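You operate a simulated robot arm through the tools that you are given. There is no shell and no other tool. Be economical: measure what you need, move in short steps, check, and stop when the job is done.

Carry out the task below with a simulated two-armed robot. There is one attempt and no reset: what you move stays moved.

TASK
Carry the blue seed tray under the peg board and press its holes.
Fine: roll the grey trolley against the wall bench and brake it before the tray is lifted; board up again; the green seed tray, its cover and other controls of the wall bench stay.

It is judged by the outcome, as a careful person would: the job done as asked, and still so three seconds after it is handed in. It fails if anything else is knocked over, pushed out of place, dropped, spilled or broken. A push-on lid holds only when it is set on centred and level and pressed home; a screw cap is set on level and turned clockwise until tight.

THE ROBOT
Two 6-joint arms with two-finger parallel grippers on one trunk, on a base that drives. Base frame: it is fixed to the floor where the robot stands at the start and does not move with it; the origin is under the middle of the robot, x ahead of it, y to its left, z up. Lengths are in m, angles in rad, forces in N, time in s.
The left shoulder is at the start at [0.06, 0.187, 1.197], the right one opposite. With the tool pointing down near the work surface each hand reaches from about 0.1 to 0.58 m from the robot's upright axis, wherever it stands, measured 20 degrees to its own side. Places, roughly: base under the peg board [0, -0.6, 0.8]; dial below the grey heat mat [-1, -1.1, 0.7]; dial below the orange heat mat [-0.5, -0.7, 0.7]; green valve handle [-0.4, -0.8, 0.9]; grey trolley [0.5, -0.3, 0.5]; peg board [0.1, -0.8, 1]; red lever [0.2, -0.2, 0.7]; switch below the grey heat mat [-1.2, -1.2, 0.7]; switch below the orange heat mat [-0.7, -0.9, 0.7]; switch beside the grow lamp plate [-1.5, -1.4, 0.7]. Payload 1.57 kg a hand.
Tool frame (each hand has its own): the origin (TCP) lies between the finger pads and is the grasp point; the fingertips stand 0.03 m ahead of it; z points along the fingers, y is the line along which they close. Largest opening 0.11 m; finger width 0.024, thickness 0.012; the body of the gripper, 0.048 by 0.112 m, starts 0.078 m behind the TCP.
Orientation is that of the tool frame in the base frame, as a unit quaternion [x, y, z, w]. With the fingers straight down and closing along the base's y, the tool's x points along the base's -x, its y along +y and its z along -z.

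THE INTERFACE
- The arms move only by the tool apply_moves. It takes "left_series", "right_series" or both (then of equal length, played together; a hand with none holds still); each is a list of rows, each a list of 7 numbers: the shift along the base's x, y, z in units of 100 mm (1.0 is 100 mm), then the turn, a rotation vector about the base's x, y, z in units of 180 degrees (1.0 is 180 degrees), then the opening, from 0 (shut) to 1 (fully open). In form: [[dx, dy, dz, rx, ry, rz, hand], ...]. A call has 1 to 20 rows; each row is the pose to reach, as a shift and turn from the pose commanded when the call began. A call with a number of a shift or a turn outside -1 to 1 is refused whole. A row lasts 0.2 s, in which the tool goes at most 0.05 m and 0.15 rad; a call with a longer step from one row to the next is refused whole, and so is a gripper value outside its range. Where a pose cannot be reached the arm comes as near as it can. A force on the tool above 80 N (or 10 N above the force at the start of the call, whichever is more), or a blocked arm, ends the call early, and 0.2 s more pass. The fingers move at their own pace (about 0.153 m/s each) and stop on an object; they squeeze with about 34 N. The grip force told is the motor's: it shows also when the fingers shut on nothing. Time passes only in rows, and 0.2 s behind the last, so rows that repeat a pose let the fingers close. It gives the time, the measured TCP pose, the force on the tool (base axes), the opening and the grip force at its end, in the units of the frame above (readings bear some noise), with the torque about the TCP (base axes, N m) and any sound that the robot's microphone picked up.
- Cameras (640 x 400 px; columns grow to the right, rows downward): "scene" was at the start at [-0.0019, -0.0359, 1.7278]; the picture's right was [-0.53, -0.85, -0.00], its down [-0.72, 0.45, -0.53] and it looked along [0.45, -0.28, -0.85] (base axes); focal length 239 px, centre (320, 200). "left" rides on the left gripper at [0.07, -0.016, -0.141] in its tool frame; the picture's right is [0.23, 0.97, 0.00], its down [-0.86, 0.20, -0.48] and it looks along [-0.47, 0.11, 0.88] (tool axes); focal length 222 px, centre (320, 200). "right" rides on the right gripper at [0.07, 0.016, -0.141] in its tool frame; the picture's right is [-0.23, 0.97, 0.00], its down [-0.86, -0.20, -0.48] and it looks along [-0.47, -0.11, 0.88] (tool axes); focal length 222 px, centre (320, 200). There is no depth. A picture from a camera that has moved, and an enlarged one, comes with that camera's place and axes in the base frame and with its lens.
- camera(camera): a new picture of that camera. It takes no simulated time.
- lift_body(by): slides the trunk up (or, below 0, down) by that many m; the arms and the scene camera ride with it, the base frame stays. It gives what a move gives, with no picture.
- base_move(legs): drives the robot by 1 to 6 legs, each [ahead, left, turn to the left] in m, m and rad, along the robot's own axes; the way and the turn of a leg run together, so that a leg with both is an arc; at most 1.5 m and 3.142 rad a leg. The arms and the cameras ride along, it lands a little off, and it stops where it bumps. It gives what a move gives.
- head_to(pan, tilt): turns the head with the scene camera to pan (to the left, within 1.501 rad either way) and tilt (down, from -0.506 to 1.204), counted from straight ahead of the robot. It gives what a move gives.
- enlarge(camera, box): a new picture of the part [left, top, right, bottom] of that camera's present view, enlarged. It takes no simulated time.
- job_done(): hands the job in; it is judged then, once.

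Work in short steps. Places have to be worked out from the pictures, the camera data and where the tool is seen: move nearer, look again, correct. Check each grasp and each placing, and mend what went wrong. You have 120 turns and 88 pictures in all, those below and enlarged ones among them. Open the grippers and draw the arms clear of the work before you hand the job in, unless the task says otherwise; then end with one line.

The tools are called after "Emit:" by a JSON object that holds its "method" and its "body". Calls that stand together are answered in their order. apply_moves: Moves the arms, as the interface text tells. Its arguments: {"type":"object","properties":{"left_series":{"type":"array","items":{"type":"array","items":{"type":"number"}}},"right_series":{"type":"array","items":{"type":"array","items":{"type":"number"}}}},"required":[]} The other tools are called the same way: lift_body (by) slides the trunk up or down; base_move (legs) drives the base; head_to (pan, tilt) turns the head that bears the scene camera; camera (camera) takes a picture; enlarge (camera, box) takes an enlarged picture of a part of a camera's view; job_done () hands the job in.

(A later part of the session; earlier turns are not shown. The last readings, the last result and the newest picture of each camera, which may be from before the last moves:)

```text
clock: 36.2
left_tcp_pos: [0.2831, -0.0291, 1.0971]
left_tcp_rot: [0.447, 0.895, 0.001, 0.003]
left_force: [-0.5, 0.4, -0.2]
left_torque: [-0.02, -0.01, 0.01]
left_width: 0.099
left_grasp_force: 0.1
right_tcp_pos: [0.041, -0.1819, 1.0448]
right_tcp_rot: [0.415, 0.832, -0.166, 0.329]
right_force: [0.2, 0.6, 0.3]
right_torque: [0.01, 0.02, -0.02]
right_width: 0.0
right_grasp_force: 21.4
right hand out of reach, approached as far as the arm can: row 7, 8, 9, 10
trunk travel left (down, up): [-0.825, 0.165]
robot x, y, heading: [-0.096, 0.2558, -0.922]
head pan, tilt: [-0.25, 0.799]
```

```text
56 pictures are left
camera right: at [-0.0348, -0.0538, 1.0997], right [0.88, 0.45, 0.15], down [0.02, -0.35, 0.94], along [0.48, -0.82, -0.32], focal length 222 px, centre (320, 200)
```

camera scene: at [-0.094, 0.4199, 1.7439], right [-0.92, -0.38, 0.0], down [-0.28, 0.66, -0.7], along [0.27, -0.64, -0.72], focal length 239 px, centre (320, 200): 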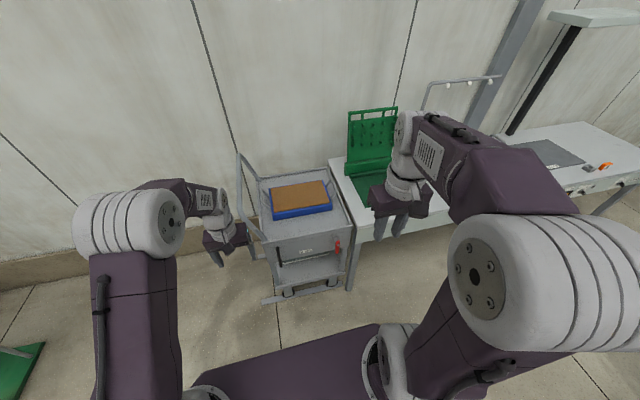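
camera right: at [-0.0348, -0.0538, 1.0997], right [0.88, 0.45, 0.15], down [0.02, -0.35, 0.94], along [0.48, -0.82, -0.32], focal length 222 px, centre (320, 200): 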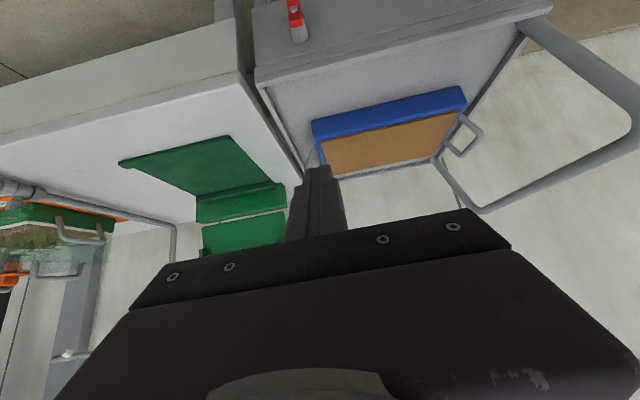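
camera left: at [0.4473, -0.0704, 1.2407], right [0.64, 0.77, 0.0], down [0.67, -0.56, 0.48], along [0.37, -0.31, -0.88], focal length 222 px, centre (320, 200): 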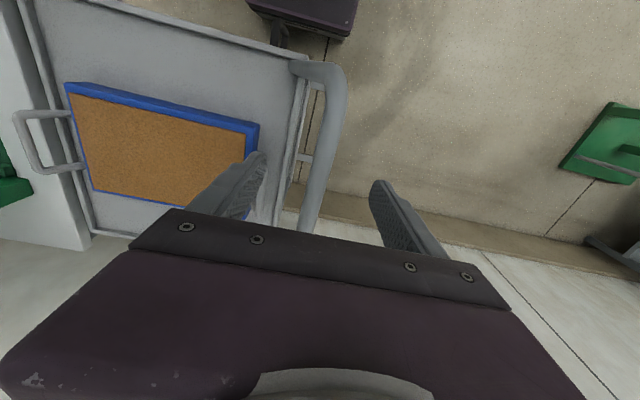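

The image is upside-down, and the reach is limited by the high shoulder. I'll lower the trunk 0.25 m to bring the hand level with the lever.

Emit:
{"method": "lift_body", "body": {"by": -0.25}}

Emit:
{"method": "camera", "body": {"camera": "right"}}

Emit:
{"method": "enlarge", "body": {"camera": "scene", "box": [220, 120, 460, 280]}}

```text
clock: 38.8
left_tcp_pos: [0.2841, -0.0308, 0.8473]
left_tcp_rot: [0.447, 0.895, 0.003, 0.001]
left_force: [0.5, 0.0, -0.3]
left_torque: [-0.02, 0.04, 0.02]
left_width: 0.0991
left_grasp_force: 0.1
right_tcp_pos: [0.0406, -0.1837, 0.7943]
right_tcp_rot: [0.416, 0.831, -0.168, 0.328]
right_force: [-0.2, 0.0, 0.0]
right_torque: [-0.02, 0.01, 0.0]
right_width: 0.0
right_grasp_force: 21.1
trunk travel left (down, up): [-0.575, 0.415]
robot x, y, heading: [-0.0931, 0.2556, -0.928]
head pan, tilt: [-0.25, 0.799]
```

```text
55 pictures are left
camera right: at [-0.035, -0.0557, 0.8494], right [0.88, 0.45, 0.15], down [0.02, -0.35, 0.93], along [0.48, -0.82, -0.32], focal length 222 px, centre (320, 200)
```

right: 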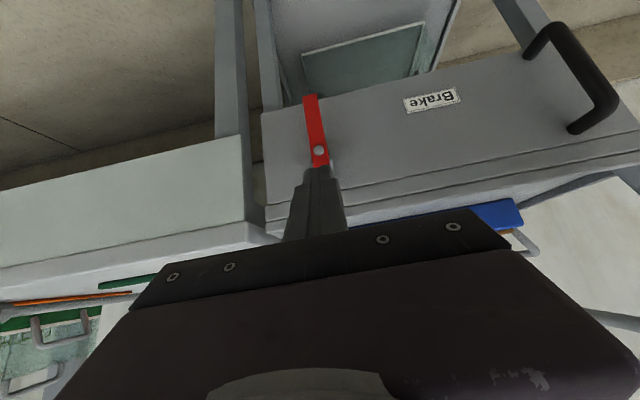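

```text
2.50 times, centred on (340, 200) of scene
camera zoom: at [-0.0993, 0.2292, 1.494], right [-0.92, -0.39, 0.0], down [-0.28, 0.66, -0.7], along [0.27, -0.64, -0.72], focal length 598 px, centre (270, 200)
```

zoom: 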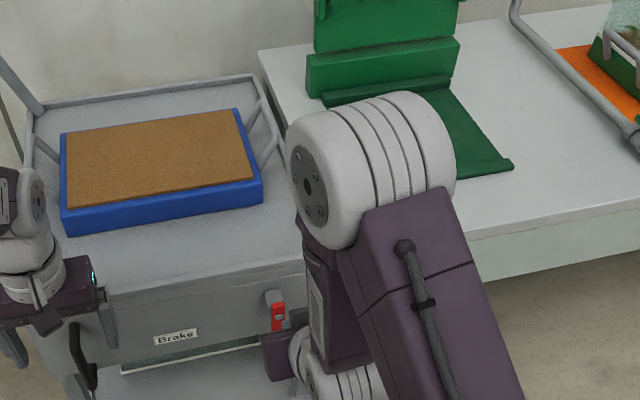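

The lever is a vertical red bar, z≈0.73 to 0.625, at about (0.093,-0.256), with a bolt near its top. It probably swings in the panel's plane. I'll bring the closed fingers to the bench side of its lower end and then nudge it toward the label, watching the force.

Emit:
{"method": "apply_moves", "body": {"right_series": [[-0.2, -0.15, -0.2, 0, 0, 0, 0], [-0.36, -0.27, -0.5, 0, 0, 0, 0], [-0.36, -0.27, -0.8, 0, 0, 0, 0], [-0.36, -0.27, -1.0, 0, 0, 0, 0]]}}

Emit:
{"method": "apply_moves", "body": {"right_series": [[0, 0, -0.2, 0, 0, 0, 0], [0.2, -0.27, -0.2, 0, 0, 0, 0], [0.4, -0.54, -0.2, 0, 0, 0, 0], [0.48, -0.64, -0.25, 0, 0, 0, 0]]}}

Emit:
{"method": "camera", "body": {"camera": "right"}}

```text
clock: 39.8
left_tcp_pos: [0.2828, -0.0303, 0.8474]
left_tcp_rot: [0.447, 0.895, 0.003, 0.003]
left_force: [-0.2, -0.2, 0.1]
left_torque: [0.01, 0.0, 0.02]
left_width: 0.0991
left_grasp_force: 0.1
right_tcp_pos: [0.0254, -0.2466, 0.7056]
right_tcp_rot: [0.417, 0.835, -0.162, 0.321]
right_force: [-0.5, 0.4, 0.1]
right_torque: [0.0, 0.0, -0.03]
right_width: 0.0
right_grasp_force: 21.4
right hand out of reach, approached as far as the arm can: row 1, 2, 3, 4
trunk travel left (down, up): [-0.575, 0.415]
robot x, y, heading: [-0.0932, 0.2544, -0.927]
head pan, tilt: [-0.25, 0.799]
```

```text
clock: 40.8
left_tcp_pos: [0.2802, -0.0266, 0.8503]
left_tcp_rot: [0.449, 0.894, 0.001, 0.006]
left_force: [0.4, -0.2, -0.5]
left_torque: [0.03, 0.01, -0.03]
left_width: 0.0991
left_grasp_force: 0.0
right_tcp_pos: [0.0559, -0.2897, 0.6775]
right_tcp_rot: [0.421, 0.837, -0.159, 0.311]
right_force: [-21.0, 27.4, 17.0]
right_torque: [0.22, 0.2, 0.0]
right_width: 0.0
right_grasp_force: 21.4
right hand out of reach, approached as far as the arm can: row 1
trunk travel left (down, up): [-0.575, 0.415]
robot x, y, heading: [-0.0917, 0.2567, -0.927]
head pan, tilt: [-0.25, 0.799]
stopped in row 4 (right hand): the force on the tool passed its limit (the readings are from after the stop); the commanded pose is now the measured one
```

```text
53 pictures are left
camera right: at [-0.0165, -0.163, 0.739], right [0.89, 0.44, 0.15], down [0.04, -0.38, 0.92], along [0.46, -0.81, -0.36], focal length 222 px, centre (320, 200)
```

right: 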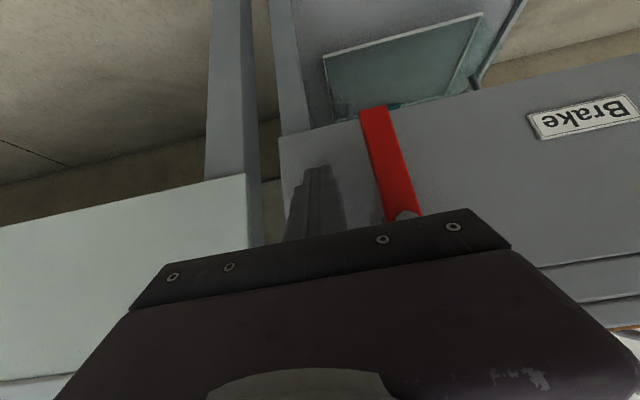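

The fingertips touched the panel just beside the lever on the bench side. I'll back off 8 mm and push toward the label.

Emit:
{"method": "apply_moves", "body": {"right_series": [[-0.05, 0.065, 0, 0, 0, 0, 0], [0.03, 0.12, 0, 0, 0, 0, 0], [0.11, 0.18, 0, 0, 0, 0, 0], [0.19, 0.24, 0, 0, 0, 0, 0], [0.27, 0.3, 0, 0, 0, 0, 0], [0.35, 0.36, 0, 0, 0, 0, 0]]}}

Emit:
{"method": "camera", "body": {"camera": "right"}}

```text
clock: 42.1
left_tcp_pos: [0.281, -0.0308, 0.8462]
left_tcp_rot: [0.448, 0.894, 0.002, 0.002]
left_force: [0.6, -0.3, 0.2]
left_torque: [0.0, 0.04, 0.02]
left_width: 0.0991
left_grasp_force: 0.0
right_tcp_pos: [0.0966, -0.2588, 0.6767]
right_tcp_rot: [0.419, 0.837, -0.159, 0.315]
right_force: [-6.2, 7.0, 0.0]
right_torque: [0.19, 0.02, -0.03]
right_width: 0.0
right_grasp_force: 21.3
trunk travel left (down, up): [-0.575, 0.415]
robot x, y, heading: [-0.0946, 0.2571, -0.929]
head pan, tilt: [-0.25, 0.799]
```

```text
52 pictures are left
camera right: at [0.0231, -0.133, 0.7357], right [0.88, 0.45, 0.15], down [0.04, -0.38, 0.92], along [0.47, -0.81, -0.35], focal length 222 px, centre (320, 200)
```

right: 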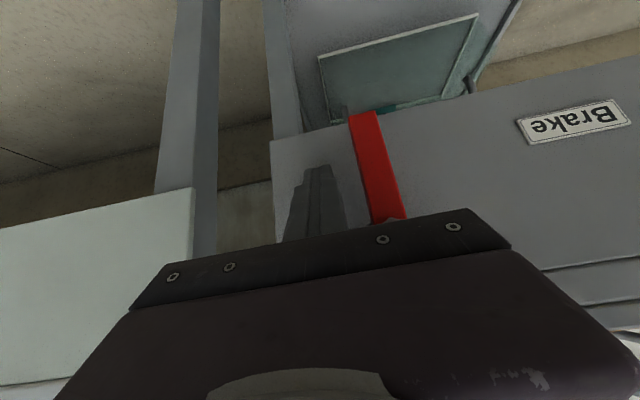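

The bench-trolley gap has widened: the lever didn't swing and the trolley rolled back. I'll zoom in on the lever for its construction.

Emit:
{"method": "enlarge", "body": {"camera": "right", "box": [270, 80, 470, 230]}}

```text
2.67 times, centred on (370, 155) of right
camera zoom: at [0.0231, -0.133, 0.7357], right [0.88, 0.45, 0.15], down [0.04, -0.38, 0.92], along [0.47, -0.81, -0.35], focal length 592 px, centre (187, 320)
```

zoom: 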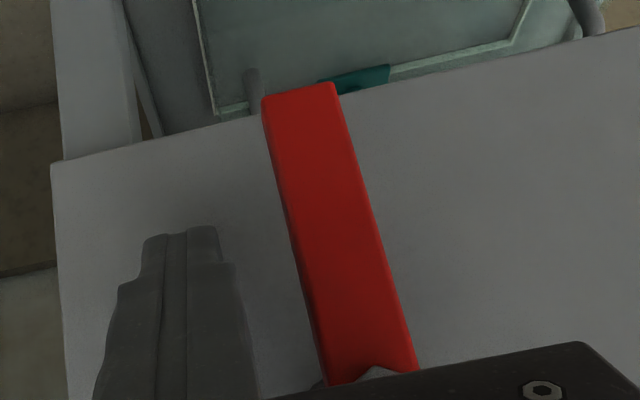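

The wide gripper body, not the fingers, bore on the lever housing. I'll back out, pitch the hand nearly horizontal so I can pinch the lever itself, raise the left hand and lower the trunk.

Emit:
{"method": "apply_moves", "body": {"right_series": [[-0.2, 0.27, 0, 0, 0, 0, 0.3], [-0.4, 0.54, 0, 0, 0, 0, 0.4], [-0.6, 0.8, 0.1, 0, 0, 0, 0.5], [-0.6, 0.8, 0.2, 0, 0, 0, 0.5], [-0.6, 0.8, 0.2, 0, 0, 0, 0.5]], "left_series": [[0, 0, 0.2, 0, 0, 0, 0.9], [0, 0, 0.4, 0, 0, 0, 0.9], [0, 0, 0.6, 0, 0, 0, 0.9], [0, 0, 0.8, 0, 0, 0, 0.9], [0, 0, 1.0, 0, 0, 0, 0.9]]}}

Emit:
{"method": "base_move", "body": {"legs": [[-0.08, 0.03, 0]]}}

Emit:
{"method": "lift_body", "body": {"by": -0.2}}

Emit:
{"method": "apply_moves", "body": {"right_series": [[0, 0, 0.3, 0, 0, 0, 0.5], [0, 0, 0.6, -0.03, -0.0225, 0, 0.5], [0, 0, 0.9, -0.06, -0.045, 0, 0.5], [0, 0, 1.0, -0.09, -0.0675, 0, 0.5], [0, 0, 1.0, -0.12, -0.09, 0, 0.5], [0, 0, 1.0, -0.144, -0.108, 0, 0.5]]}}

Emit:
{"method": "camera", "body": {"camera": "right"}}

```text
clock: 43.4
left_tcp_pos: [0.281, -0.0337, 0.9451]
left_tcp_rot: [0.448, 0.894, 0.003, 0.002]
left_force: [-0.2, 0.9, -1.0]
left_torque: [-0.01, -0.02, 0.01]
left_width: 0.0991
left_grasp_force: 0.1
right_tcp_pos: [0.0576, -0.2014, 0.708]
right_tcp_rot: [0.42, 0.837, -0.158, 0.313]
right_force: [-0.8, 0.6, -0.2]
right_torque: [-0.02, 0.03, -0.01]
right_width: 0.055
right_grasp_force: 0.1
right hand out of reach, approached as far as the arm can: row 2, 3, 4, 5
trunk travel left (down, up): [-0.575, 0.415]
robot x, y, heading: [-0.0954, 0.2571, -0.923]
head pan, tilt: [-0.25, 0.799]
```

```text
clock: 44.4
left_tcp_pos: [0.2578, 0.0481, 0.9466]
left_tcp_rot: [0.449, 0.894, 0.002, 0.002]
left_force: [0.7, 0.1, -0.7]
left_torque: [-0.04, 0.0, -0.05]
left_width: 0.0988
left_grasp_force: 0.0
right_tcp_pos: [0.0358, -0.1204, 0.7077]
right_tcp_rot: [0.421, 0.837, -0.158, 0.311]
right_force: [-0.1, -0.1, 0.7]
right_torque: [-0.01, -0.01, 0.0]
right_width: 0.055
right_grasp_force: 0.0
trunk travel left (down, up): [-0.575, 0.415]
robot x, y, heading: [-0.1173, 0.3377, -0.931]
head pan, tilt: [-0.25, 0.799]
```

```text
clock: 46.6
left_tcp_pos: [0.2588, 0.0472, 0.7457]
left_tcp_rot: [0.449, 0.894, 0.003, 0.002]
left_force: [-0.6, 0.1, -0.8]
left_torque: [0.0, -0.02, 0.03]
left_width: 0.099
left_grasp_force: 0.1
right_tcp_pos: [0.0352, -0.1203, 0.5082]
right_tcp_rot: [0.421, 0.837, -0.158, 0.311]
right_force: [0.3, -0.2, -0.5]
right_torque: [0.04, -0.03, -0.02]
right_width: 0.0552
right_grasp_force: 0.1
trunk travel left (down, up): [-0.375, 0.615]
robot x, y, heading: [-0.1195, 0.3391, -0.925]
head pan, tilt: [-0.25, 0.799]
```

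```text
clock: 48.0
left_tcp_pos: [0.2589, 0.0482, 0.7448]
left_tcp_rot: [0.449, 0.894, 0.002, 0.002]
left_force: [0.4, -0.1, -0.8]
left_torque: [-0.02, 0.01, 0.04]
left_width: 0.099
left_grasp_force: 0.1
right_tcp_pos: [0.1161, -0.1889, 0.7028]
right_tcp_rot: [0.379, 0.751, -0.244, 0.482]
right_force: [-0.1, 0.6, 0.1]
right_torque: [-0.02, 0.02, -0.01]
right_width: 0.055
right_grasp_force: 0.1
right hand out of reach, approached as far as the arm can: row 2, 3, 4, 5, 6
trunk travel left (down, up): [-0.375, 0.615]
robot x, y, heading: [-0.1205, 0.3388, -0.927]
head pan, tilt: [-0.25, 0.799]
```

```text
50 pictures are left
camera right: at [0.0359, -0.0523, 0.699], right [0.84, 0.5, 0.21], down [-0.21, -0.06, 0.98], along [0.5, -0.86, 0.06], focal length 222 px, centre (320, 200)
```

right: 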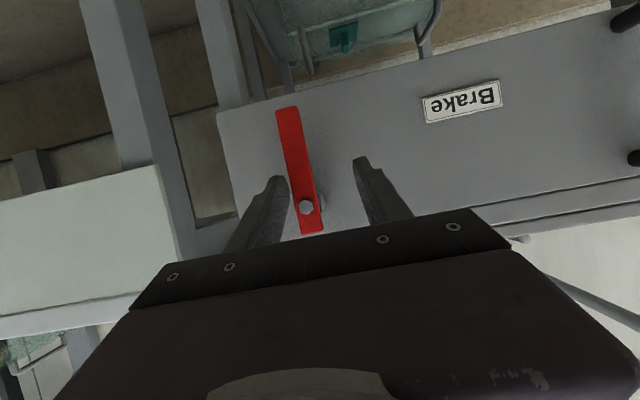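

I have a good view: the bolt pivot is near the top of the lever, and the fingers can straddle it. The arm is at the near limit of its reach, so I'll back the base 0.12 m and extend the arm instead.

Emit:
{"method": "base_move", "body": {"legs": [[-0.12, 0, 0]]}}

Emit:
{"method": "apply_moves", "body": {"right_series": [[0.2, -0.27, 0.1, 0, 0, 0, 0.5], [0.4, -0.53, 0.2, 0, 0, 0, 0.5], [0.6, -0.8, 0.3, 0, 0, 0, 0.5]]}}

```text
clock: 49.2
left_tcp_pos: [0.1861, 0.1445, 0.7464]
left_tcp_rot: [0.448, 0.894, 0.003, 0.003]
left_force: [0.6, 0.5, -0.2]
left_torque: [-0.03, -0.03, 0.01]
left_width: 0.0988
left_grasp_force: 0.1
right_tcp_pos: [0.0441, -0.0905, 0.7043]
right_tcp_rot: [0.379, 0.752, -0.243, 0.481]
right_force: [-0.2, 0.2, 0.1]
right_torque: [-0.02, 0.02, 0.0]
right_width: 0.055
right_grasp_force: 0.1
trunk travel left (down, up): [-0.375, 0.615]
robot x, y, heading: [-0.1902, 0.4327, -0.923]
head pan, tilt: [-0.25, 0.799]
```

```text
clock: 50.0
left_tcp_pos: [0.1873, 0.1435, 0.7455]
left_tcp_rot: [0.448, 0.894, 0.003, 0.002]
left_force: [-0.4, 0.9, -0.4]
left_torque: [0.0, 0.0, 0.0]
left_width: 0.0989
left_grasp_force: 0.0
right_tcp_pos: [0.1047, -0.1734, 0.7345]
right_tcp_rot: [0.379, 0.752, -0.243, 0.482]
right_force: [-0.2, 0.3, -0.1]
right_torque: [0.02, 0.02, 0.0]
right_width: 0.0549
right_grasp_force: 0.1
trunk travel left (down, up): [-0.375, 0.615]
robot x, y, heading: [-0.1865, 0.4307, -0.93]
head pan, tilt: [-0.25, 0.799]
```

Now control is direct. I'll shift sideways and down, then move forward to straddle the lever's lower part.

Emit:
{"method": "apply_moves", "body": {"right_series": [[-0.13, -0.1, -0.35, 0, 0, 0, 0.5], [-0.13, -0.1, -0.72, 0, 0, 0, 0.5], [0.0, -0.28, -0.72, 0, 0, 0, 0.5], [0.14, -0.46, -0.72, 0, 0, 0, 0.5]]}}

Emit:
{"method": "camera", "body": {"camera": "right"}}

```text
clock: 51.0
left_tcp_pos: [0.1878, 0.1431, 0.7447]
left_tcp_rot: [0.448, 0.894, 0.003, 0.002]
left_force: [-0.6, 0.4, -0.3]
left_torque: [0.0, 0.02, -0.02]
left_width: 0.0988
left_grasp_force: 0.1
right_tcp_pos: [0.1193, -0.2222, 0.6596]
right_tcp_rot: [0.379, 0.752, -0.243, 0.481]
right_force: [-0.8, 0.2, -0.4]
right_torque: [0.01, -0.02, -0.03]
right_width: 0.0549
right_grasp_force: 0.0
trunk travel left (down, up): [-0.375, 0.615]
robot x, y, heading: [-0.1896, 0.4309, -0.926]
head pan, tilt: [-0.25, 0.799]
```

```text
49 pictures are left
camera right: at [0.0391, -0.0853, 0.6566], right [0.84, 0.5, 0.21], down [-0.2, -0.06, 0.98], along [0.5, -0.86, 0.06], focal length 222 px, centre (320, 200)
```

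right: 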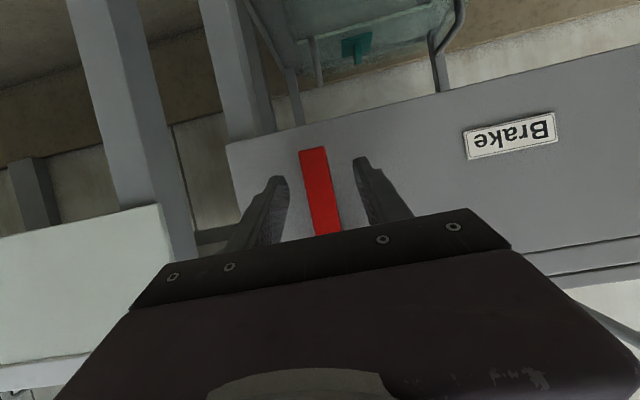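

The lever is centred between the fingers. I'll close on it.

Emit:
{"method": "apply_moves", "body": {"right_series": [[0, 0, 0, 0, 0, 0, 0.2], [0, 0, 0, 0, 0, 0, 0], [0, 0, 0, 0, 0, 0, 0], [0, 0, 0, 0, 0, 0, 0]]}}

Emit:
{"method": "camera", "body": {"camera": "right"}}

```text
clock: 52.0
left_tcp_pos: [0.1862, 0.1442, 0.7456]
left_tcp_rot: [0.447, 0.895, 0.002, 0.003]
left_force: [-0.1, 0.4, 0.4]
left_torque: [-0.02, 0.0, -0.02]
left_width: 0.099
left_grasp_force: 0.1
right_tcp_pos: [0.1203, -0.2219, 0.6617]
right_tcp_rot: [0.38, 0.752, -0.243, 0.481]
right_force: [-1.3, -2.1, -0.4]
right_torque: [0.03, -0.12, -0.02]
right_width: 0.0201
right_grasp_force: 33.5
trunk travel left (down, up): [-0.375, 0.615]
robot x, y, heading: [-0.1854, 0.4341, -0.925]
head pan, tilt: [-0.25, 0.799]
```

```text
48 pictures are left
camera right: at [0.0388, -0.0851, 0.6569], right [0.84, 0.5, 0.21], down [-0.21, -0.06, 0.98], along [0.5, -0.86, 0.06], focal length 222 px, centre (320, 200)
```

right: 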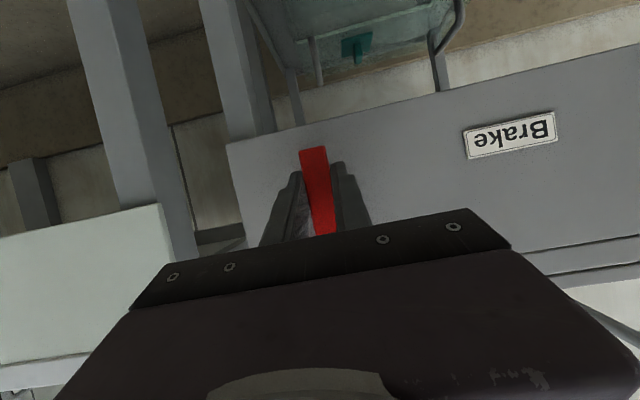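

Gripped (20 mm). I'll draw it toward the bench, which should roll the trolley back to its stop.

Emit:
{"method": "apply_moves", "body": {"right_series": [[-0.06, -0.045, 0, 0, 0, 0, 0], [-0.13, -0.1, 0, 0, 0, 0, 0], [-0.2, -0.15, 0, 0, 0, 0, 0], [-0.27, -0.2, 0, 0, 0, 0, 0], [-0.34, -0.255, 0, 0, 0, 0, 0], [-0.36, -0.27, 0, 0, 0, 0, 0]]}}

Emit:
{"method": "camera", "body": {"camera": "right"}}

```text
clock: 53.4
left_tcp_pos: [0.1891, 0.1432, 0.7448]
left_tcp_rot: [0.448, 0.894, 0.003, 0.001]
left_force: [0.0, 0.0, -0.4]
left_torque: [-0.03, 0.02, 0.01]
left_width: 0.0989
left_grasp_force: 0.0
right_tcp_pos: [0.0847, -0.2462, 0.662]
right_tcp_rot: [0.378, 0.752, -0.244, 0.482]
right_force: [19.4, -14.6, 6.5]
right_torque: [0.07, 0.53, -0.14]
right_width: 0.0199
right_grasp_force: 34.1
trunk travel left (down, up): [-0.375, 0.615]
robot x, y, heading: [-0.1865, 0.4324, -0.93]
head pan, tilt: [-0.25, 0.799]
```

```text
47 pictures are left
camera right: at [0.0041, -0.1105, 0.6564], right [0.84, 0.5, 0.2], down [-0.21, -0.05, 0.98], along [0.5, -0.86, 0.06], focal length 222 px, centre (320, 200)
```

right: 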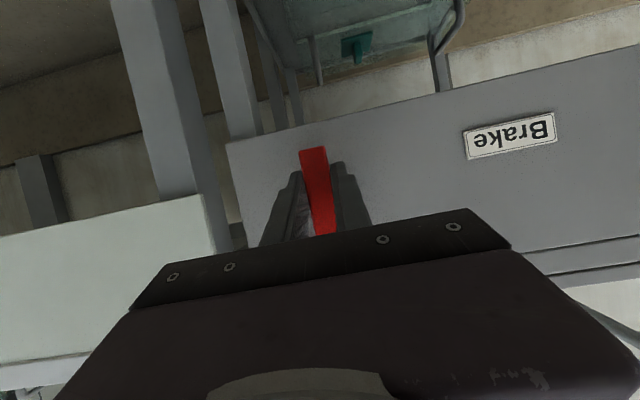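

The lever stayed fixed relative to the panel and the trolley rolled with it. I'll continue until the stop, easing the hand 5 mm toward the panel to relieve the side force.

Emit:
{"method": "apply_moves", "body": {"right_series": [[0.03, -0.04, 0, 0, 0, 0, 0], [-0.02, -0.08, 0, 0, 0, 0, 0], [-0.07, -0.11, 0, 0, 0, 0, 0], [-0.12, -0.15, 0, 0, 0, 0, 0], [-0.16, -0.18, 0, 0, 0, 0, 0]]}}

Emit:
{"method": "camera", "body": {"camera": "right"}}

```text
clock: 54.6
left_tcp_pos: [0.189, 0.1466, 0.7449]
left_tcp_rot: [0.448, 0.894, 0.001, 0.003]
left_force: [-0.5, 0.2, -0.2]
left_torque: [0.01, 0.01, -0.04]
left_width: 0.099
left_grasp_force: 0.2
right_tcp_pos: [0.0711, -0.2583, 0.6595]
right_tcp_rot: [0.375, 0.756, -0.242, 0.478]
right_force: [13.6, 40.8, -8.0]
right_torque: [-1.17, 1.49, 0.08]
right_width: 0.0299
right_grasp_force: 39.4
trunk travel left (down, up): [-0.375, 0.615]
robot x, y, heading: [-0.189, 0.4341, -0.925]
head pan, tilt: [-0.25, 0.799]
```

```text
46 pictures are left
camera right: at [-0.0106, -0.1221, 0.657], right [0.84, 0.51, 0.2], down [-0.2, -0.06, 0.98], along [0.51, -0.86, 0.05], focal length 222 px, centre (320, 200)
```

right: 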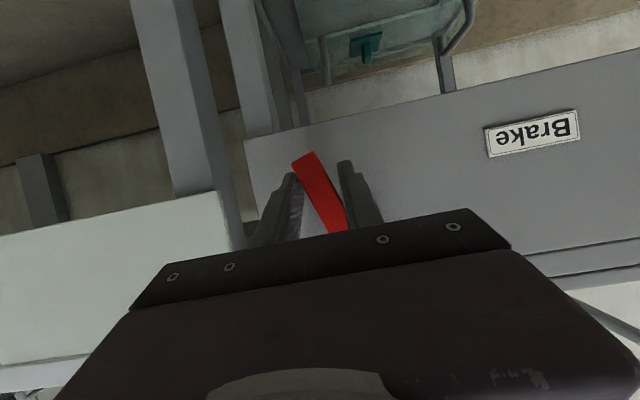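

The trolley is at its stop and the lever has begun to swing toward the bench, so that is the braking direction. I'll follow its arc about the bolt, rolling the hand with it.

Emit:
{"method": "apply_moves", "body": {"right_series": [[-0.024, 0.032, 0, -0.021, 0.028, 0, 0], [-0.024, 0.032, 0, -0.042, 0.056, 0, 0], [-0.024, 0.032, 0, -0.063, 0.084, 0, 0], [-0.07, -0.003, 0.024, -0.086, 0.115, 0, 0], [-0.114, -0.035, 0.054, -0.109, 0.145, 0, 0], [-0.154, -0.066, 0.091, -0.132, 0.176, 0, 0], [-0.19, -0.093, 0.133, -0.155, 0.206, 0, 0]]}}

Emit:
{"method": "camera", "body": {"camera": "right"}}

```text
clock: 56.2
left_tcp_pos: [0.1902, 0.1455, 0.745]
left_tcp_rot: [0.447, 0.894, 0.001, 0.0]
left_force: [-0.6, 0.2, 0.5]
left_torque: [-0.03, 0.01, -0.02]
left_width: 0.0989
left_grasp_force: 0.0
right_tcp_pos: [0.0518, -0.2715, 0.6745]
right_tcp_rot: [0.154, 0.785, -0.522, 0.295]
right_force: [31.0, -3.2, 2.9]
right_torque: [-0.77, 0.54, -0.06]
right_width: 0.0198
right_grasp_force: 33.9
trunk travel left (down, up): [-0.375, 0.615]
robot x, y, heading: [-0.1889, 0.4316, -0.925]
head pan, tilt: [-0.25, 0.799]
```

```text
45 pictures are left
camera right: at [-0.0359, -0.1399, 0.659], right [0.71, 0.41, -0.57], down [0.41, 0.41, 0.81], along [0.57, -0.81, 0.12], focal length 222 px, centre (320, 200)
```

right: 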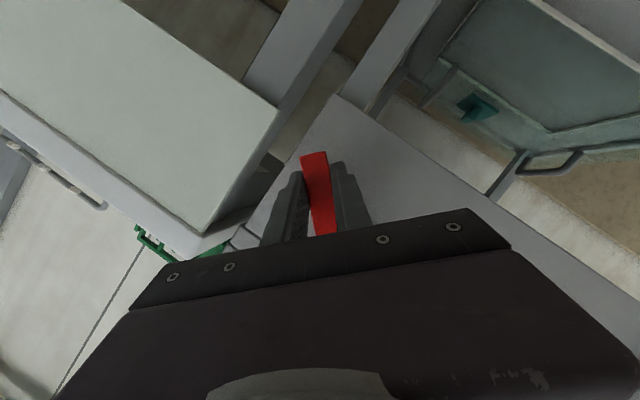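

The lever follows at about 46°. I'll continue the arc toward horizontal, watching for its stop.

Emit:
{"method": "apply_moves", "body": {"right_series": [[-0.014, -0.048, 0.048, -0.023, 0.031, 0, 0], [-0.041, -0.068, 0.1, -0.046, 0.061, 0, 0], [-0.064, -0.085, 0.156, -0.069, 0.092, 0, 0], [-0.08, -0.098, 0.215, -0.092, 0.122, 0, 0], [-0.092, -0.106, 0.276, -0.115, 0.153, 0, 0]]}}

Emit:
{"method": "camera", "body": {"camera": "right"}}

Emit:
{"method": "enlarge", "body": {"camera": "scene", "box": [200, 120, 400, 280]}}

```text
clock: 57.2
left_tcp_pos: [0.1848, 0.1471, 0.747]
left_tcp_rot: [0.449, 0.894, 0.001, 0.004]
left_force: [1.1, 0.3, -0.9]
left_torque: [0.01, 0.03, -0.01]
left_width: 0.0988
left_grasp_force: 0.0
right_tcp_pos: [0.0427, -0.2831, 0.6929]
right_tcp_rot: [0.021, 0.754, -0.635, 0.167]
right_force: [-7.7, 20.1, 17.6]
right_torque: [0.4, -0.87, 0.45]
right_width: 0.0199
right_grasp_force: 34.0
right hand out of reach, approached as far as the arm can: row 4
trunk travel left (down, up): [-0.375, 0.615]
robot x, y, heading: [-0.1904, 0.4332, -0.928]
head pan, tilt: [-0.25, 0.799]
stopped in row 4 (right hand): the force on the tool passed its limit (the readings are from after the stop); the commanded pose is now the measured one
```

```text
44 pictures are left
camera right: at [-0.051, -0.156, 0.6775], right [0.45, 0.23, -0.86], down [0.65, 0.58, 0.49], along [0.61, -0.78, 0.11], focal length 222 px, centre (320, 200)
```

right: 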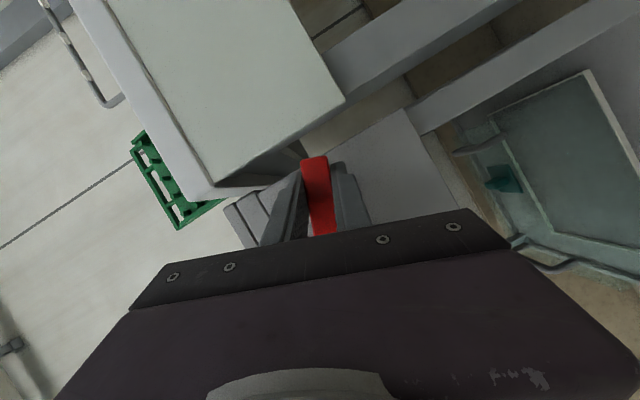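

```text
2.50 times, centred on (300, 200) of scene
camera zoom: at [-0.197, 0.4128, 1.2944], right [-0.92, -0.38, 0.0], down [-0.27, 0.66, -0.7], along [0.27, -0.65, -0.71], focal length 598 px, centre (370, 200)
```

zoom: 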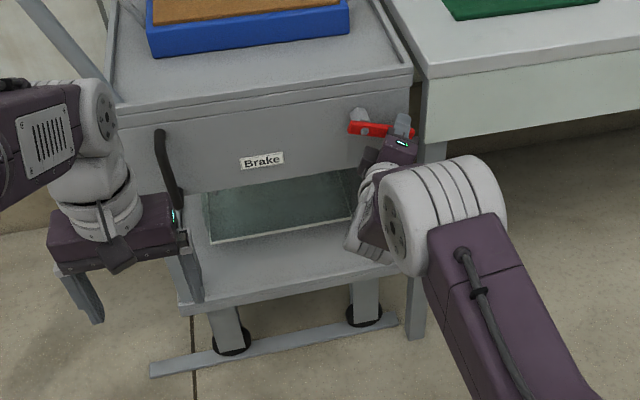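

The lever is nearly horizontal. I'll try a bit more, mostly upward, to find its end stop.

Emit:
{"method": "apply_moves", "body": {"right_series": [[-0.01, 0.02, 0.04, -0.015, 0.02, 0, 0], [-0.015, 0.02, 0.1, -0.03, 0.04, 0, 0], [-0.015, 0.02, 0.16, -0.045, 0.06, 0, 0], [-0.015, 0.02, 0.2, -0.05, 0.067, 0, 0]]}}

Emit:
{"method": "enlarge", "body": {"camera": "scene", "box": [280, 140, 380, 220]}}

```text
clock: 57.9
left_tcp_pos: [0.1838, 0.1507, 0.7507]
left_tcp_rot: [0.449, 0.894, -0.001, 0.005]
left_force: [0.2, 1.1, 0.9]
left_torque: [-0.02, 0.04, 0.01]
left_width: 0.0988
left_grasp_force: 0.0
right_tcp_pos: [0.0443, -0.2939, 0.7013]
right_tcp_rot: [-0.03, 0.738, -0.666, 0.109]
right_force: [-21.9, 43.7, 15.9]
right_torque: [-0.01, -1.08, 0.02]
right_width: 0.0208
right_grasp_force: 34.6
right hand out of reach, approached as far as the arm can: row 1, 2, 3
trunk travel left (down, up): [-0.375, 0.615]
robot x, y, heading: [-0.1926, 0.4353, -0.93]
head pan, tilt: [-0.25, 0.799]
stopped in row 3 (right hand): the force on the tool passed its limit (the readings are from after the stop); the commanded pose is now the measured one
```

```text
5.00 times, centred on (330, 180) of scene
camera zoom: at [-0.1997, 0.4199, 1.2944], right [-0.92, -0.38, 0.0], down [-0.27, 0.66, -0.7], along [0.27, -0.65, -0.71], focal length 1196 px, centre (270, 300)
```

zoom: 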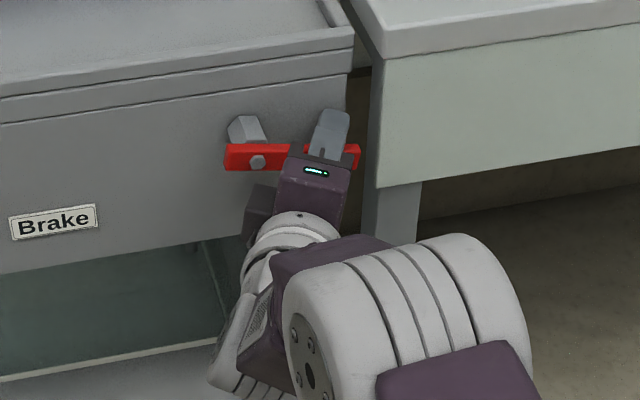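

The lever is about horizontal (near 85°). I'll relax, open, back the hand off and inspect.

Emit:
{"method": "apply_moves", "body": {"right_series": [[-0.04, 0.05, 0, 0, 0, 0, 0], [-0.04, 0.05, 0, 0, 0, 0, 0.3], [-0.04, 0.05, 0, 0, 0, 0, 0.5], [-0.2, 0.27, 0, 0, 0, 0, 0.5], [-0.4, 0.53, 0, 0, 0, 0, 0.5]]}}

Emit:
{"method": "enlarge", "body": {"camera": "scene", "box": [260, 120, 380, 220]}}

Emit:
{"method": "camera", "body": {"camera": "right"}}

```text
clock: 59.1
left_tcp_pos: [0.185, 0.1431, 0.7465]
left_tcp_rot: [0.45, 0.893, 0.002, 0.003]
left_force: [-0.3, 0.0, -0.3]
left_torque: [0.03, 0.0, -0.01]
left_width: 0.0989
left_grasp_force: 0.0
right_tcp_pos: [0.036, -0.2983, 0.7099]
right_tcp_rot: [-0.031, 0.74, -0.663, 0.107]
right_force: [-2.0, 8.0, -0.7]
right_torque: [-0.16, -0.06, 0.04]
right_width: 0.0535
right_grasp_force: 0.1
right hand out of reach, approached as far as the arm can: row 1, 2, 3, 4, 5
trunk travel left (down, up): [-0.375, 0.615]
robot x, y, heading: [-0.1875, 0.4361, -0.933]
head pan, tilt: [-0.25, 0.799]
```

```text
4.00 times, centred on (320, 170) of scene
camera zoom: at [-0.1957, 0.4098, 1.2942], right [-0.92, -0.38, 0.0], down [-0.27, 0.66, -0.7], along [0.27, -0.65, -0.72], focal length 957 px, centre (320, 320)
```

zoom: 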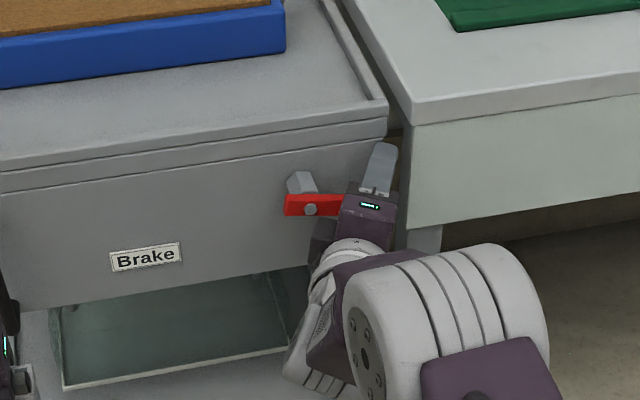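

```text
40 pictures are left
camera right: at [-0.0581, -0.1719, 0.7011], right [0.32, 0.16, -0.93], down [0.72, 0.6, 0.35], along [0.62, -0.78, 0.07], focal length 222 px, centre (320, 200)
```

right: 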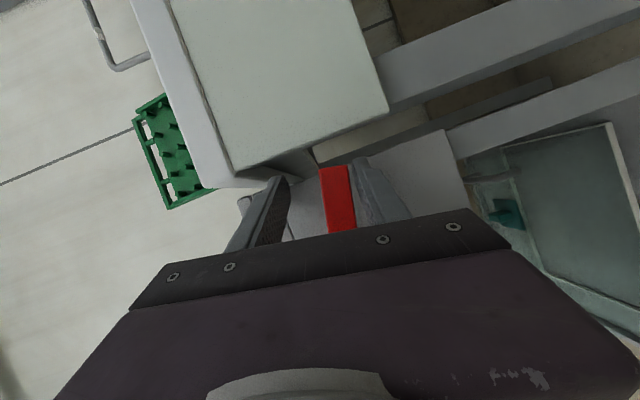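

The lower finger is just under the lever. I'll push up slightly to seat the lever at its stop before withdrawing with the base.

Emit:
{"method": "apply_moves", "body": {"right_series": [[0.0, 0.0, 0.1, 0, 0, 0, 0.5], [0, 0, 0.2, 0, 0, 0, 0.5], [0, 0, 0.3, 0, 0, 0, 0.5]]}}

Emit:
{"method": "camera", "body": {"camera": "right"}}

```text
clock: 59.9
left_tcp_pos: [0.1837, 0.1441, 0.745]
left_tcp_rot: [0.45, 0.893, 0.003, 0.002]
left_force: [0.1, 0.7, -0.2]
left_torque: [0.02, 0.01, 0.02]
left_width: 0.0989
left_grasp_force: 0.0
right_tcp_pos: [0.0362, -0.2969, 0.7322]
right_tcp_rot: [-0.033, 0.744, -0.659, 0.106]
right_force: [-3.8, -2.6, -10.5]
right_torque: [-0.35, 0.23, 0.04]
right_width: 0.0642
right_grasp_force: 5.1
trunk travel left (down, up): [-0.375, 0.615]
robot x, y, heading: [-0.1904, 0.437, -0.929]
head pan, tilt: [-0.25, 0.799]
```

```text
39 pictures are left
camera right: at [-0.0569, -0.1695, 0.7226], right [0.31, 0.17, -0.94], down [0.72, 0.6, 0.35], along [0.62, -0.78, 0.07], focal length 222 px, centre (320, 200)
```

right: 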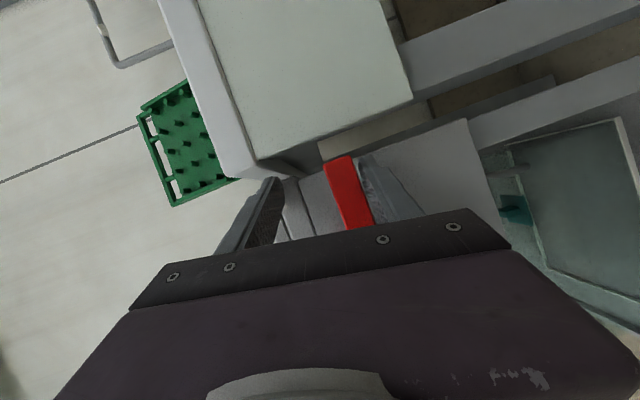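

The fingers are being pushed apart, so the lever resists there. I'll withdraw with the base and look.

Emit:
{"method": "base_move", "body": {"legs": [[-0.2, 0, 0]]}}

Emit:
{"method": "head_to", "body": {"pan": 0.0, "tilt": 0.6}}

Emit:
{"method": "camera", "body": {"camera": "scene"}}

Emit:
{"method": "enlarge", "body": {"camera": "scene", "box": [240, 120, 420, 250]}}

```text
clock: 61.5
left_tcp_pos: [0.0651, 0.3058, 0.746]
left_tcp_rot: [0.449, 0.893, 0.002, 0.003]
left_force: [0.3, -0.8, 0.0]
left_torque: [-0.05, 0.02, 0.04]
left_width: 0.0988
left_grasp_force: 0.1
right_tcp_pos: [-0.0827, -0.1339, 0.7351]
right_tcp_rot: [-0.032, 0.742, -0.661, 0.107]
right_force: [0.5, 0.1, 0.0]
right_torque: [0.02, 0.0, -0.01]
right_width: 0.055
right_grasp_force: 0.0
trunk travel left (down, up): [-0.375, 0.615]
robot x, y, heading: [-0.3129, 0.5938, -0.933]
head pan, tilt: [-0.25, 0.799]
```

```text
clock: 62.3
left_tcp_pos: [0.0649, 0.3054, 0.7452]
left_tcp_rot: [0.449, 0.893, 0.003, 0.002]
left_force: [0.2, 0.3, 1.0]
left_torque: [-0.01, 0.0, -0.06]
left_width: 0.099
left_grasp_force: 0.0
right_tcp_pos: [-0.082, -0.1345, 0.7351]
right_tcp_rot: [-0.032, 0.742, -0.661, 0.107]
right_force: [-0.5, -0.1, 0.1]
right_torque: [0.01, -0.04, 0.0]
right_width: 0.0552
right_grasp_force: 0.1
trunk travel left (down, up): [-0.375, 0.615]
robot x, y, heading: [-0.3118, 0.5973, -0.928]
head pan, tilt: [0.0, 0.6]
```

```text
38 pictures are left
camera scene: at [-0.293, 0.5737, 1.3108], right [-0.8, -0.6, 0.0], down [-0.34, 0.45, -0.82], along [0.49, -0.66, -0.57], focal length 239 px, centre (320, 200)
```

scene: 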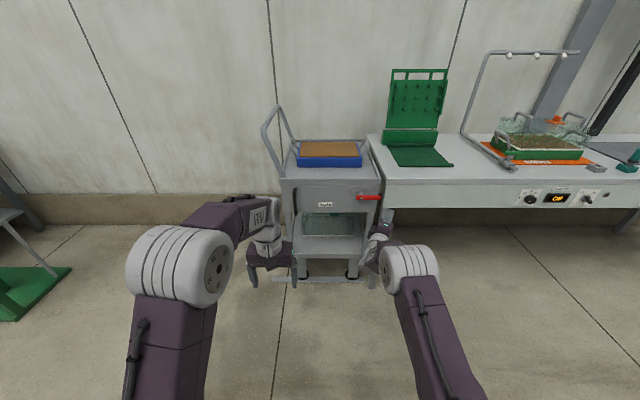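

```text
3.08 times, centred on (330, 185) of scene
camera zoom: at [-0.293, 0.5737, 1.3108], right [-0.8, -0.6, 0.0], down [-0.34, 0.45, -0.82], along [0.49, -0.66, -0.57], focal length 736 px, centre (289, 246)
```

zoom: 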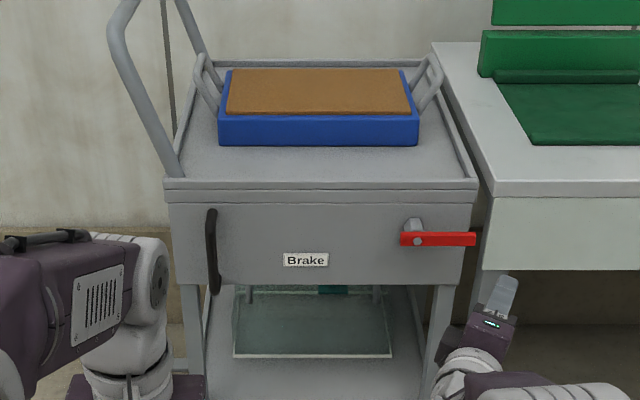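

The lever is now fully horizontal, so the trolley is docked and braked. I'll raise the trunk back and restore the right hand to pointing down.

Emit:
{"method": "lift_body", "body": {"by": 0.45}}

Emit:
{"method": "apply_moves", "body": {"right_series": [[-0.07, 0.08, 0, 0.0356, -0.0111, -0.02, 0.8], [-0.14, 0.16, 0, 0.0712, -0.0223, -0.0401, 0.8], [-0.21, 0.24, 0, 0.1068, -0.0334, -0.0602, 0.8], [-0.28, 0.32, 0, 0.1423, -0.0445, -0.0802, 0.8], [-0.35, 0.4, 0, 0.1779, -0.0557, -0.1003, 0.8], [-0.42, 0.48, 0, 0.2135, -0.0668, -0.1203, 0.8], [-0.49, 0.56, 0, 0.2491, -0.0779, -0.1404, 0.8], [-0.56, 0.64, 0, 0.2847, -0.089, -0.1604, 0.8], [-0.63, 0.72, 0, 0.3203, -0.1002, -0.1805, 0.8], [-0.7, 0.8, 0, 0.3558, -0.1113, -0.2005, 0.8], [-0.77, 0.86, 0, 0.3914, -0.1224, -0.2206, 0.8], [-0.84, 0.92, 0, 0.427, -0.1336, -0.2406, 0.8], [-0.9, 1.0, 0, 0.4626, -0.1447, -0.2607, 0.8]]}}

```text
refused: 0.45 is not a number from -0.4 to 0.4
```

```text
clock: 65.1
left_tcp_pos: [0.0653, 0.3043, 0.7458]
left_tcp_rot: [0.45, 0.893, 0.003, 0.002]
left_force: [0.1, -0.2, 0.7]
left_torque: [0.03, -0.05, -0.02]
left_width: 0.0992
left_grasp_force: 0.0
right_tcp_pos: [-0.1672, 0.0262, 0.6889]
right_tcp_rot: [0.42, 0.899, -0.122, -0.01]
right_force: [0.2, 0.9, -0.1]
right_torque: [0.01, -0.03, 0.0]
right_width: 0.088
right_grasp_force: 0.0
right hand out of reach, approached as far as the arm can: row 8, 9, 10, 11, 12, 13
trunk travel left (down, up): [-0.375, 0.615]
robot x, y, heading: [-0.3111, 0.5936, -0.929]
head pan, tilt: [0.0, 0.6]
```

The lift is limited to 0.4 per call, so I'll raise by 0.4. Then I'll finish squaring the right hand.

Emit:
{"method": "lift_body", "body": {"by": 0.4}}

Emit:
{"method": "apply_moves", "body": {"right_series": [[0, 0, 0, 0.033, -0.02, -0.008, 0.8], [0, 0, 0, 0.067, -0.04, -0.017, 0.8]]}}

```text
clock: 68.9
left_tcp_pos: [0.0658, 0.3051, 1.1455]
left_tcp_rot: [0.45, 0.893, 0.003, 0.003]
left_force: [-0.8, 0.3, -0.5]
left_torque: [0.01, 0.0, 0.0]
left_width: 0.0989
left_grasp_force: 0.1
right_tcp_pos: [-0.1668, 0.0258, 1.0877]
right_tcp_rot: [0.42, 0.899, -0.122, -0.011]
right_force: [0.5, -0.9, 0.7]
right_torque: [-0.01, 0.02, 0.01]
right_width: 0.0878
right_grasp_force: 0.0
trunk travel left (down, up): [-0.775, 0.215]
robot x, y, heading: [-0.3063, 0.5958, -0.928]
head pan, tilt: [0.0, 0.6]
```

```text
clock: 69.5
left_tcp_pos: [0.0649, 0.3051, 1.1458]
left_tcp_rot: [0.45, 0.893, 0.002, 0.002]
left_force: [0.3, -0.7, -0.5]
left_torque: [-0.01, 0.0, 0.01]
left_width: 0.0991
left_grasp_force: 0.0
right_tcp_pos: [-0.1662, 0.0248, 1.0887]
right_tcp_rot: [0.419, 0.899, -0.123, -0.011]
right_force: [-1.1, 0.6, 0.4]
right_torque: [0.02, -0.01, 0.0]
right_width: 0.088
right_grasp_force: 0.0
right hand out of reach, approached as far as the arm can: row 1, 2
trunk travel left (down, up): [-0.775, 0.215]
robot x, y, heading: [-0.3092, 0.5948, -0.931]
head pan, tilt: [0.0, 0.6]
```

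The right arm is still reported at its limit. I'll bring it inward and lower while squaring it.

Emit:
{"method": "apply_moves", "body": {"right_series": [[0.1, 0.2, -0.1, 0.033, -0.02, -0.008, 0.8], [0.2, 0.5, -0.3, 0.067, -0.04, -0.017, 0.8], [0.2, 0.8, -0.6, 0.067, -0.04, -0.017, 0.8], [0.2, 0.8, -0.6, 0.067, -0.04, -0.017, 0.8]]}}

```text
clock: 70.5
left_tcp_pos: [0.0658, 0.3042, 1.1462]
left_tcp_rot: [0.449, 0.893, 0.002, 0.002]
left_force: [-0.3, -0.2, 0.3]
left_torque: [0.02, 0.01, 0.01]
left_width: 0.0993
left_grasp_force: 0.1
right_tcp_pos: [-0.2367, 0.0794, 1.002]
right_tcp_rot: [0.429, 0.9, -0.076, -0.012]
right_force: [0.6, 0.2, 0.1]
right_torque: [0.03, 0.04, -0.02]
right_width: 0.088
right_grasp_force: 0.0
right hand out of reach, approached as far as the arm can: row 1, 2, 3, 4
trunk travel left (down, up): [-0.775, 0.215]
robot x, y, heading: [-0.3106, 0.5953, -0.934]
head pan, tilt: [0.0, 0.6]
```

I'll steer toward the known-good starting posture: further right, higher and closer.

Emit:
{"method": "apply_moves", "body": {"right_series": [[-0.2, 0.05, 0.2, 0, 0, 0, 0.8], [-0.4, 0.1, 0.4, 0, 0, 0, 0.8], [-0.6, 0.15, 0.6, 0, 0, 0, 0.8], [-0.8, 0.2, 0.8, 0, 0, 0, 0.8], [-1.0, 0.25, 1.0, 0, 0, 0, 0.8]]}}

Emit:
{"method": "apply_moves", "body": {"right_series": [[0, 0, 0.4, 0, 0, 0, 0.8], [0, 0, 0.7, 0, 0, 0, 0.8], [0, 0, 1.0, 0, 0, 0, 0.8], [0, 0, 1.0, 0, 0, 0, 0.8]]}}

```text
clock: 71.7
left_tcp_pos: [0.0654, 0.3055, 1.1456]
left_tcp_rot: [0.451, 0.892, 0.003, 0.002]
left_force: [0.3, 0.3, 0.5]
left_torque: [0.0, 0.0, 0.0]
left_width: 0.099
left_grasp_force: 0.0
right_tcp_pos: [-0.2774, 0.1394, 1.0859]
right_tcp_rot: [0.432, 0.898, -0.085, -0.014]
right_force: [0.0, -0.3, -0.5]
right_torque: [-0.02, 0.0, -0.01]
right_width: 0.0883
right_grasp_force: 0.0
right hand out of reach, approached as far as the arm can: row 1, 2, 3, 4, 5
trunk travel left (down, up): [-0.775, 0.215]
robot x, y, heading: [-0.3097, 0.5927, -0.931]
head pan, tilt: [0.0, 0.6]
```

```text
clock: 72.7
left_tcp_pos: [0.0648, 0.3053, 1.1462]
left_tcp_rot: [0.451, 0.893, 0.003, 0.003]
left_force: [0.3, 0.1, 0.8]
left_torque: [0.03, 0.02, -0.03]
left_width: 0.0989
left_grasp_force: 0.1
right_tcp_pos: [-0.2727, 0.1472, 1.1657]
right_tcp_rot: [0.427, 0.897, -0.112, -0.022]
right_force: [0.1, -0.4, -0.2]
right_torque: [0.01, -0.03, -0.02]
right_width: 0.0881
right_grasp_force: 0.0
right hand out of reach, approached as far as the arm can: row 1, 2, 3, 4
trunk travel left (down, up): [-0.775, 0.215]
robot x, y, heading: [-0.308, 0.5965, -0.933]
head pan, tilt: [0.0, 0.6]
```

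The wrist seems to be on a wrong branch after the combined turn: a residual 13° tilt stays. I'll re-sync with a tiny base move and unwind properly, starting by going back to the rolled forward-pointing pose.

Emit:
{"method": "base_move", "body": {"legs": [[-0.02, 0, 0]]}}

Emit:
{"method": "apply_moves", "body": {"right_series": [[0.06, -0.08, 0, -0.0355, 0.0111, 0.0237, 0.8], [0.12, -0.16, 0, -0.0709, 0.0222, 0.0475, 0.8], [0.18, -0.25, 0, -0.1064, 0.0333, 0.0712, 0.8], [0.25, -0.34, 0, -0.1418, 0.0444, 0.0949, 0.8], [0.31, -0.42, 0, -0.1773, 0.0555, 0.1186, 0.8], [0.37, -0.5, 0, -0.2127, 0.0665, 0.1424, 0.8], [0.44, -0.59, 0, -0.2482, 0.0776, 0.1661, 0.8], [0.5, -0.68, 0, -0.2836, 0.0887, 0.1898, 0.8], [0.56, -0.77, 0, -0.3191, 0.0998, 0.2135, 0.8], [0.63, -0.86, 0, -0.3545, 0.1109, 0.2373, 0.8], [0.7, -0.95, 0, -0.39, 0.122, 0.261, 0.8]]}}

```text
clock: 73.5
left_tcp_pos: [0.0566, 0.3167, 1.143]
left_tcp_rot: [0.45, 0.893, 0.004, 0.0]
left_force: [-0.1, -0.6, 0.9]
left_torque: [0.05, 0.04, 0.0]
left_width: 0.0991
left_grasp_force: 0.1
right_tcp_pos: [-0.2825, 0.1579, 1.1639]
right_tcp_rot: [0.427, 0.897, -0.111, -0.025]
right_force: [-0.1, -0.1, -0.5]
right_torque: [0.03, 0.07, -0.03]
right_width: 0.0882
right_grasp_force: 0.0
trunk travel left (down, up): [-0.775, 0.215]
robot x, y, heading: [-0.3195, 0.6132, -0.936]
head pan, tilt: [0.0, 0.6]
```

```text
clock: 75.9
left_tcp_pos: [0.0537, 0.3206, 1.1457]
left_tcp_rot: [0.45, 0.893, 0.004, 0.002]
left_force: [0.0, 1.5, 0.6]
left_torque: [0.0, -0.02, -0.01]
left_width: 0.099
left_grasp_force: 0.2
right_tcp_pos: [-0.2079, 0.0185, 1.256]
right_tcp_rot: [-0.017, 0.774, -0.625, 0.103]
right_force: [-0.9, 0.5, 0.2]
right_torque: [-0.01, 0.04, 0.0]
right_width: 0.0875
right_grasp_force: 0.1
right hand out of reach, approached as far as the arm can: row 8, 9, 10, 11
trunk travel left (down, up): [-0.775, 0.215]
robot x, y, heading: [-0.3211, 0.6156, -0.937]
head pan, tilt: [0.0, 0.6]
```

Now unroll about the pointing axis, while extending forward a little.

Emit:
{"method": "apply_moves", "body": {"right_series": [[0.06, -0.08, -0.05, 0.0227, -0.037, -0.0021, 0.8], [0.12, -0.16, -0.1, 0.0453, -0.0739, -0.0042, 0.8], [0.18, -0.24, -0.15, 0.068, -0.1109, -0.0062, 0.8], [0.24, -0.32, -0.2, 0.0906, -0.1479, -0.0083, 0.8], [0.3, -0.4, -0.25, 0.1133, -0.1849, -0.0104, 0.8], [0.3, -0.4, -0.3, 0.136, -0.2218, -0.0125, 0.8], [0.3, -0.4, -0.35, 0.1586, -0.2588, -0.0146, 0.8], [0.3, -0.4, -0.4, 0.1813, -0.2958, -0.0166, 0.8], [0.3, -0.4, -0.45, 0.2039, -0.3327, -0.0187, 0.8], [0.3, -0.4, -0.5, 0.2266, -0.3697, -0.0208, 0.8]]}}

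```text
clock: 78.1
left_tcp_pos: [0.0525, 0.3213, 1.1459]
left_tcp_rot: [0.45, 0.893, 0.003, 0.002]
left_force: [-0.1, 0.2, -0.1]
left_torque: [-0.04, -0.03, -0.01]
left_width: 0.0991
left_grasp_force: 0.0
right_tcp_pos: [-0.18, -0.0205, 1.2045]
right_tcp_rot: [0.38, 0.751, -0.241, 0.483]
right_force: [1.3, -0.7, -0.2]
right_torque: [0.02, -0.01, 0.04]
right_width: 0.0879
right_grasp_force: 0.0
trunk travel left (down, up): [-0.775, 0.215]
robot x, y, heading: [-0.32, 0.6083, -0.931]
head pan, tilt: [0.0, 0.6]
```

Reached exactly. Now I'll pitch down to vertical.

Emit:
{"method": "apply_moves", "body": {"right_series": [[0, 0, 0, 0.0322, 0.0242, 0, 0.8], [0, 0, 0, 0.0645, 0.0484, 0, 0.8], [-0.1, 0.1, 0, 0.0967, 0.0727, 0, 0.8], [-0.2, 0.2, 0, 0.129, 0.0969, 0, 0.8], [-0.3, 0.35, 0, 0.1612, 0.1211, 0, 0.8], [-0.4, 0.5, 0, 0.1935, 0.1453, 0, 0.8], [-0.5, 0.65, 0, 0.2257, 0.1696, 0, 0.8], [-0.6, 0.8, 0, 0.258, 0.1938, 0, 0.8], [-0.6, 0.8, 0, 0.29, 0.218, 0, 0.8]]}}

```text
clock: 80.1
left_tcp_pos: [0.0531, 0.3203, 1.1449]
left_tcp_rot: [0.45, 0.893, 0.002, 0.002]
left_force: [0.1, 0.3, 0.4]
left_torque: [0.01, 0.02, -0.02]
left_width: 0.0991
left_grasp_force: 0.0
right_tcp_pos: [-0.2754, 0.0704, 1.162]
right_tcp_rot: [0.442, 0.888, 0.025, 0.128]
right_force: [-0.4, 0.0, 0.4]
right_torque: [0.01, 0.02, -0.03]
right_width: 0.0881
right_grasp_force: 0.1
right hand out of reach, approached as far as the arm can: row 3, 4, 5, 6, 7, 8, 9
trunk travel left (down, up): [-0.775, 0.215]
robot x, y, heading: [-0.3228, 0.6099, -0.928]
head pan, tilt: [0.0, 0.6]
```

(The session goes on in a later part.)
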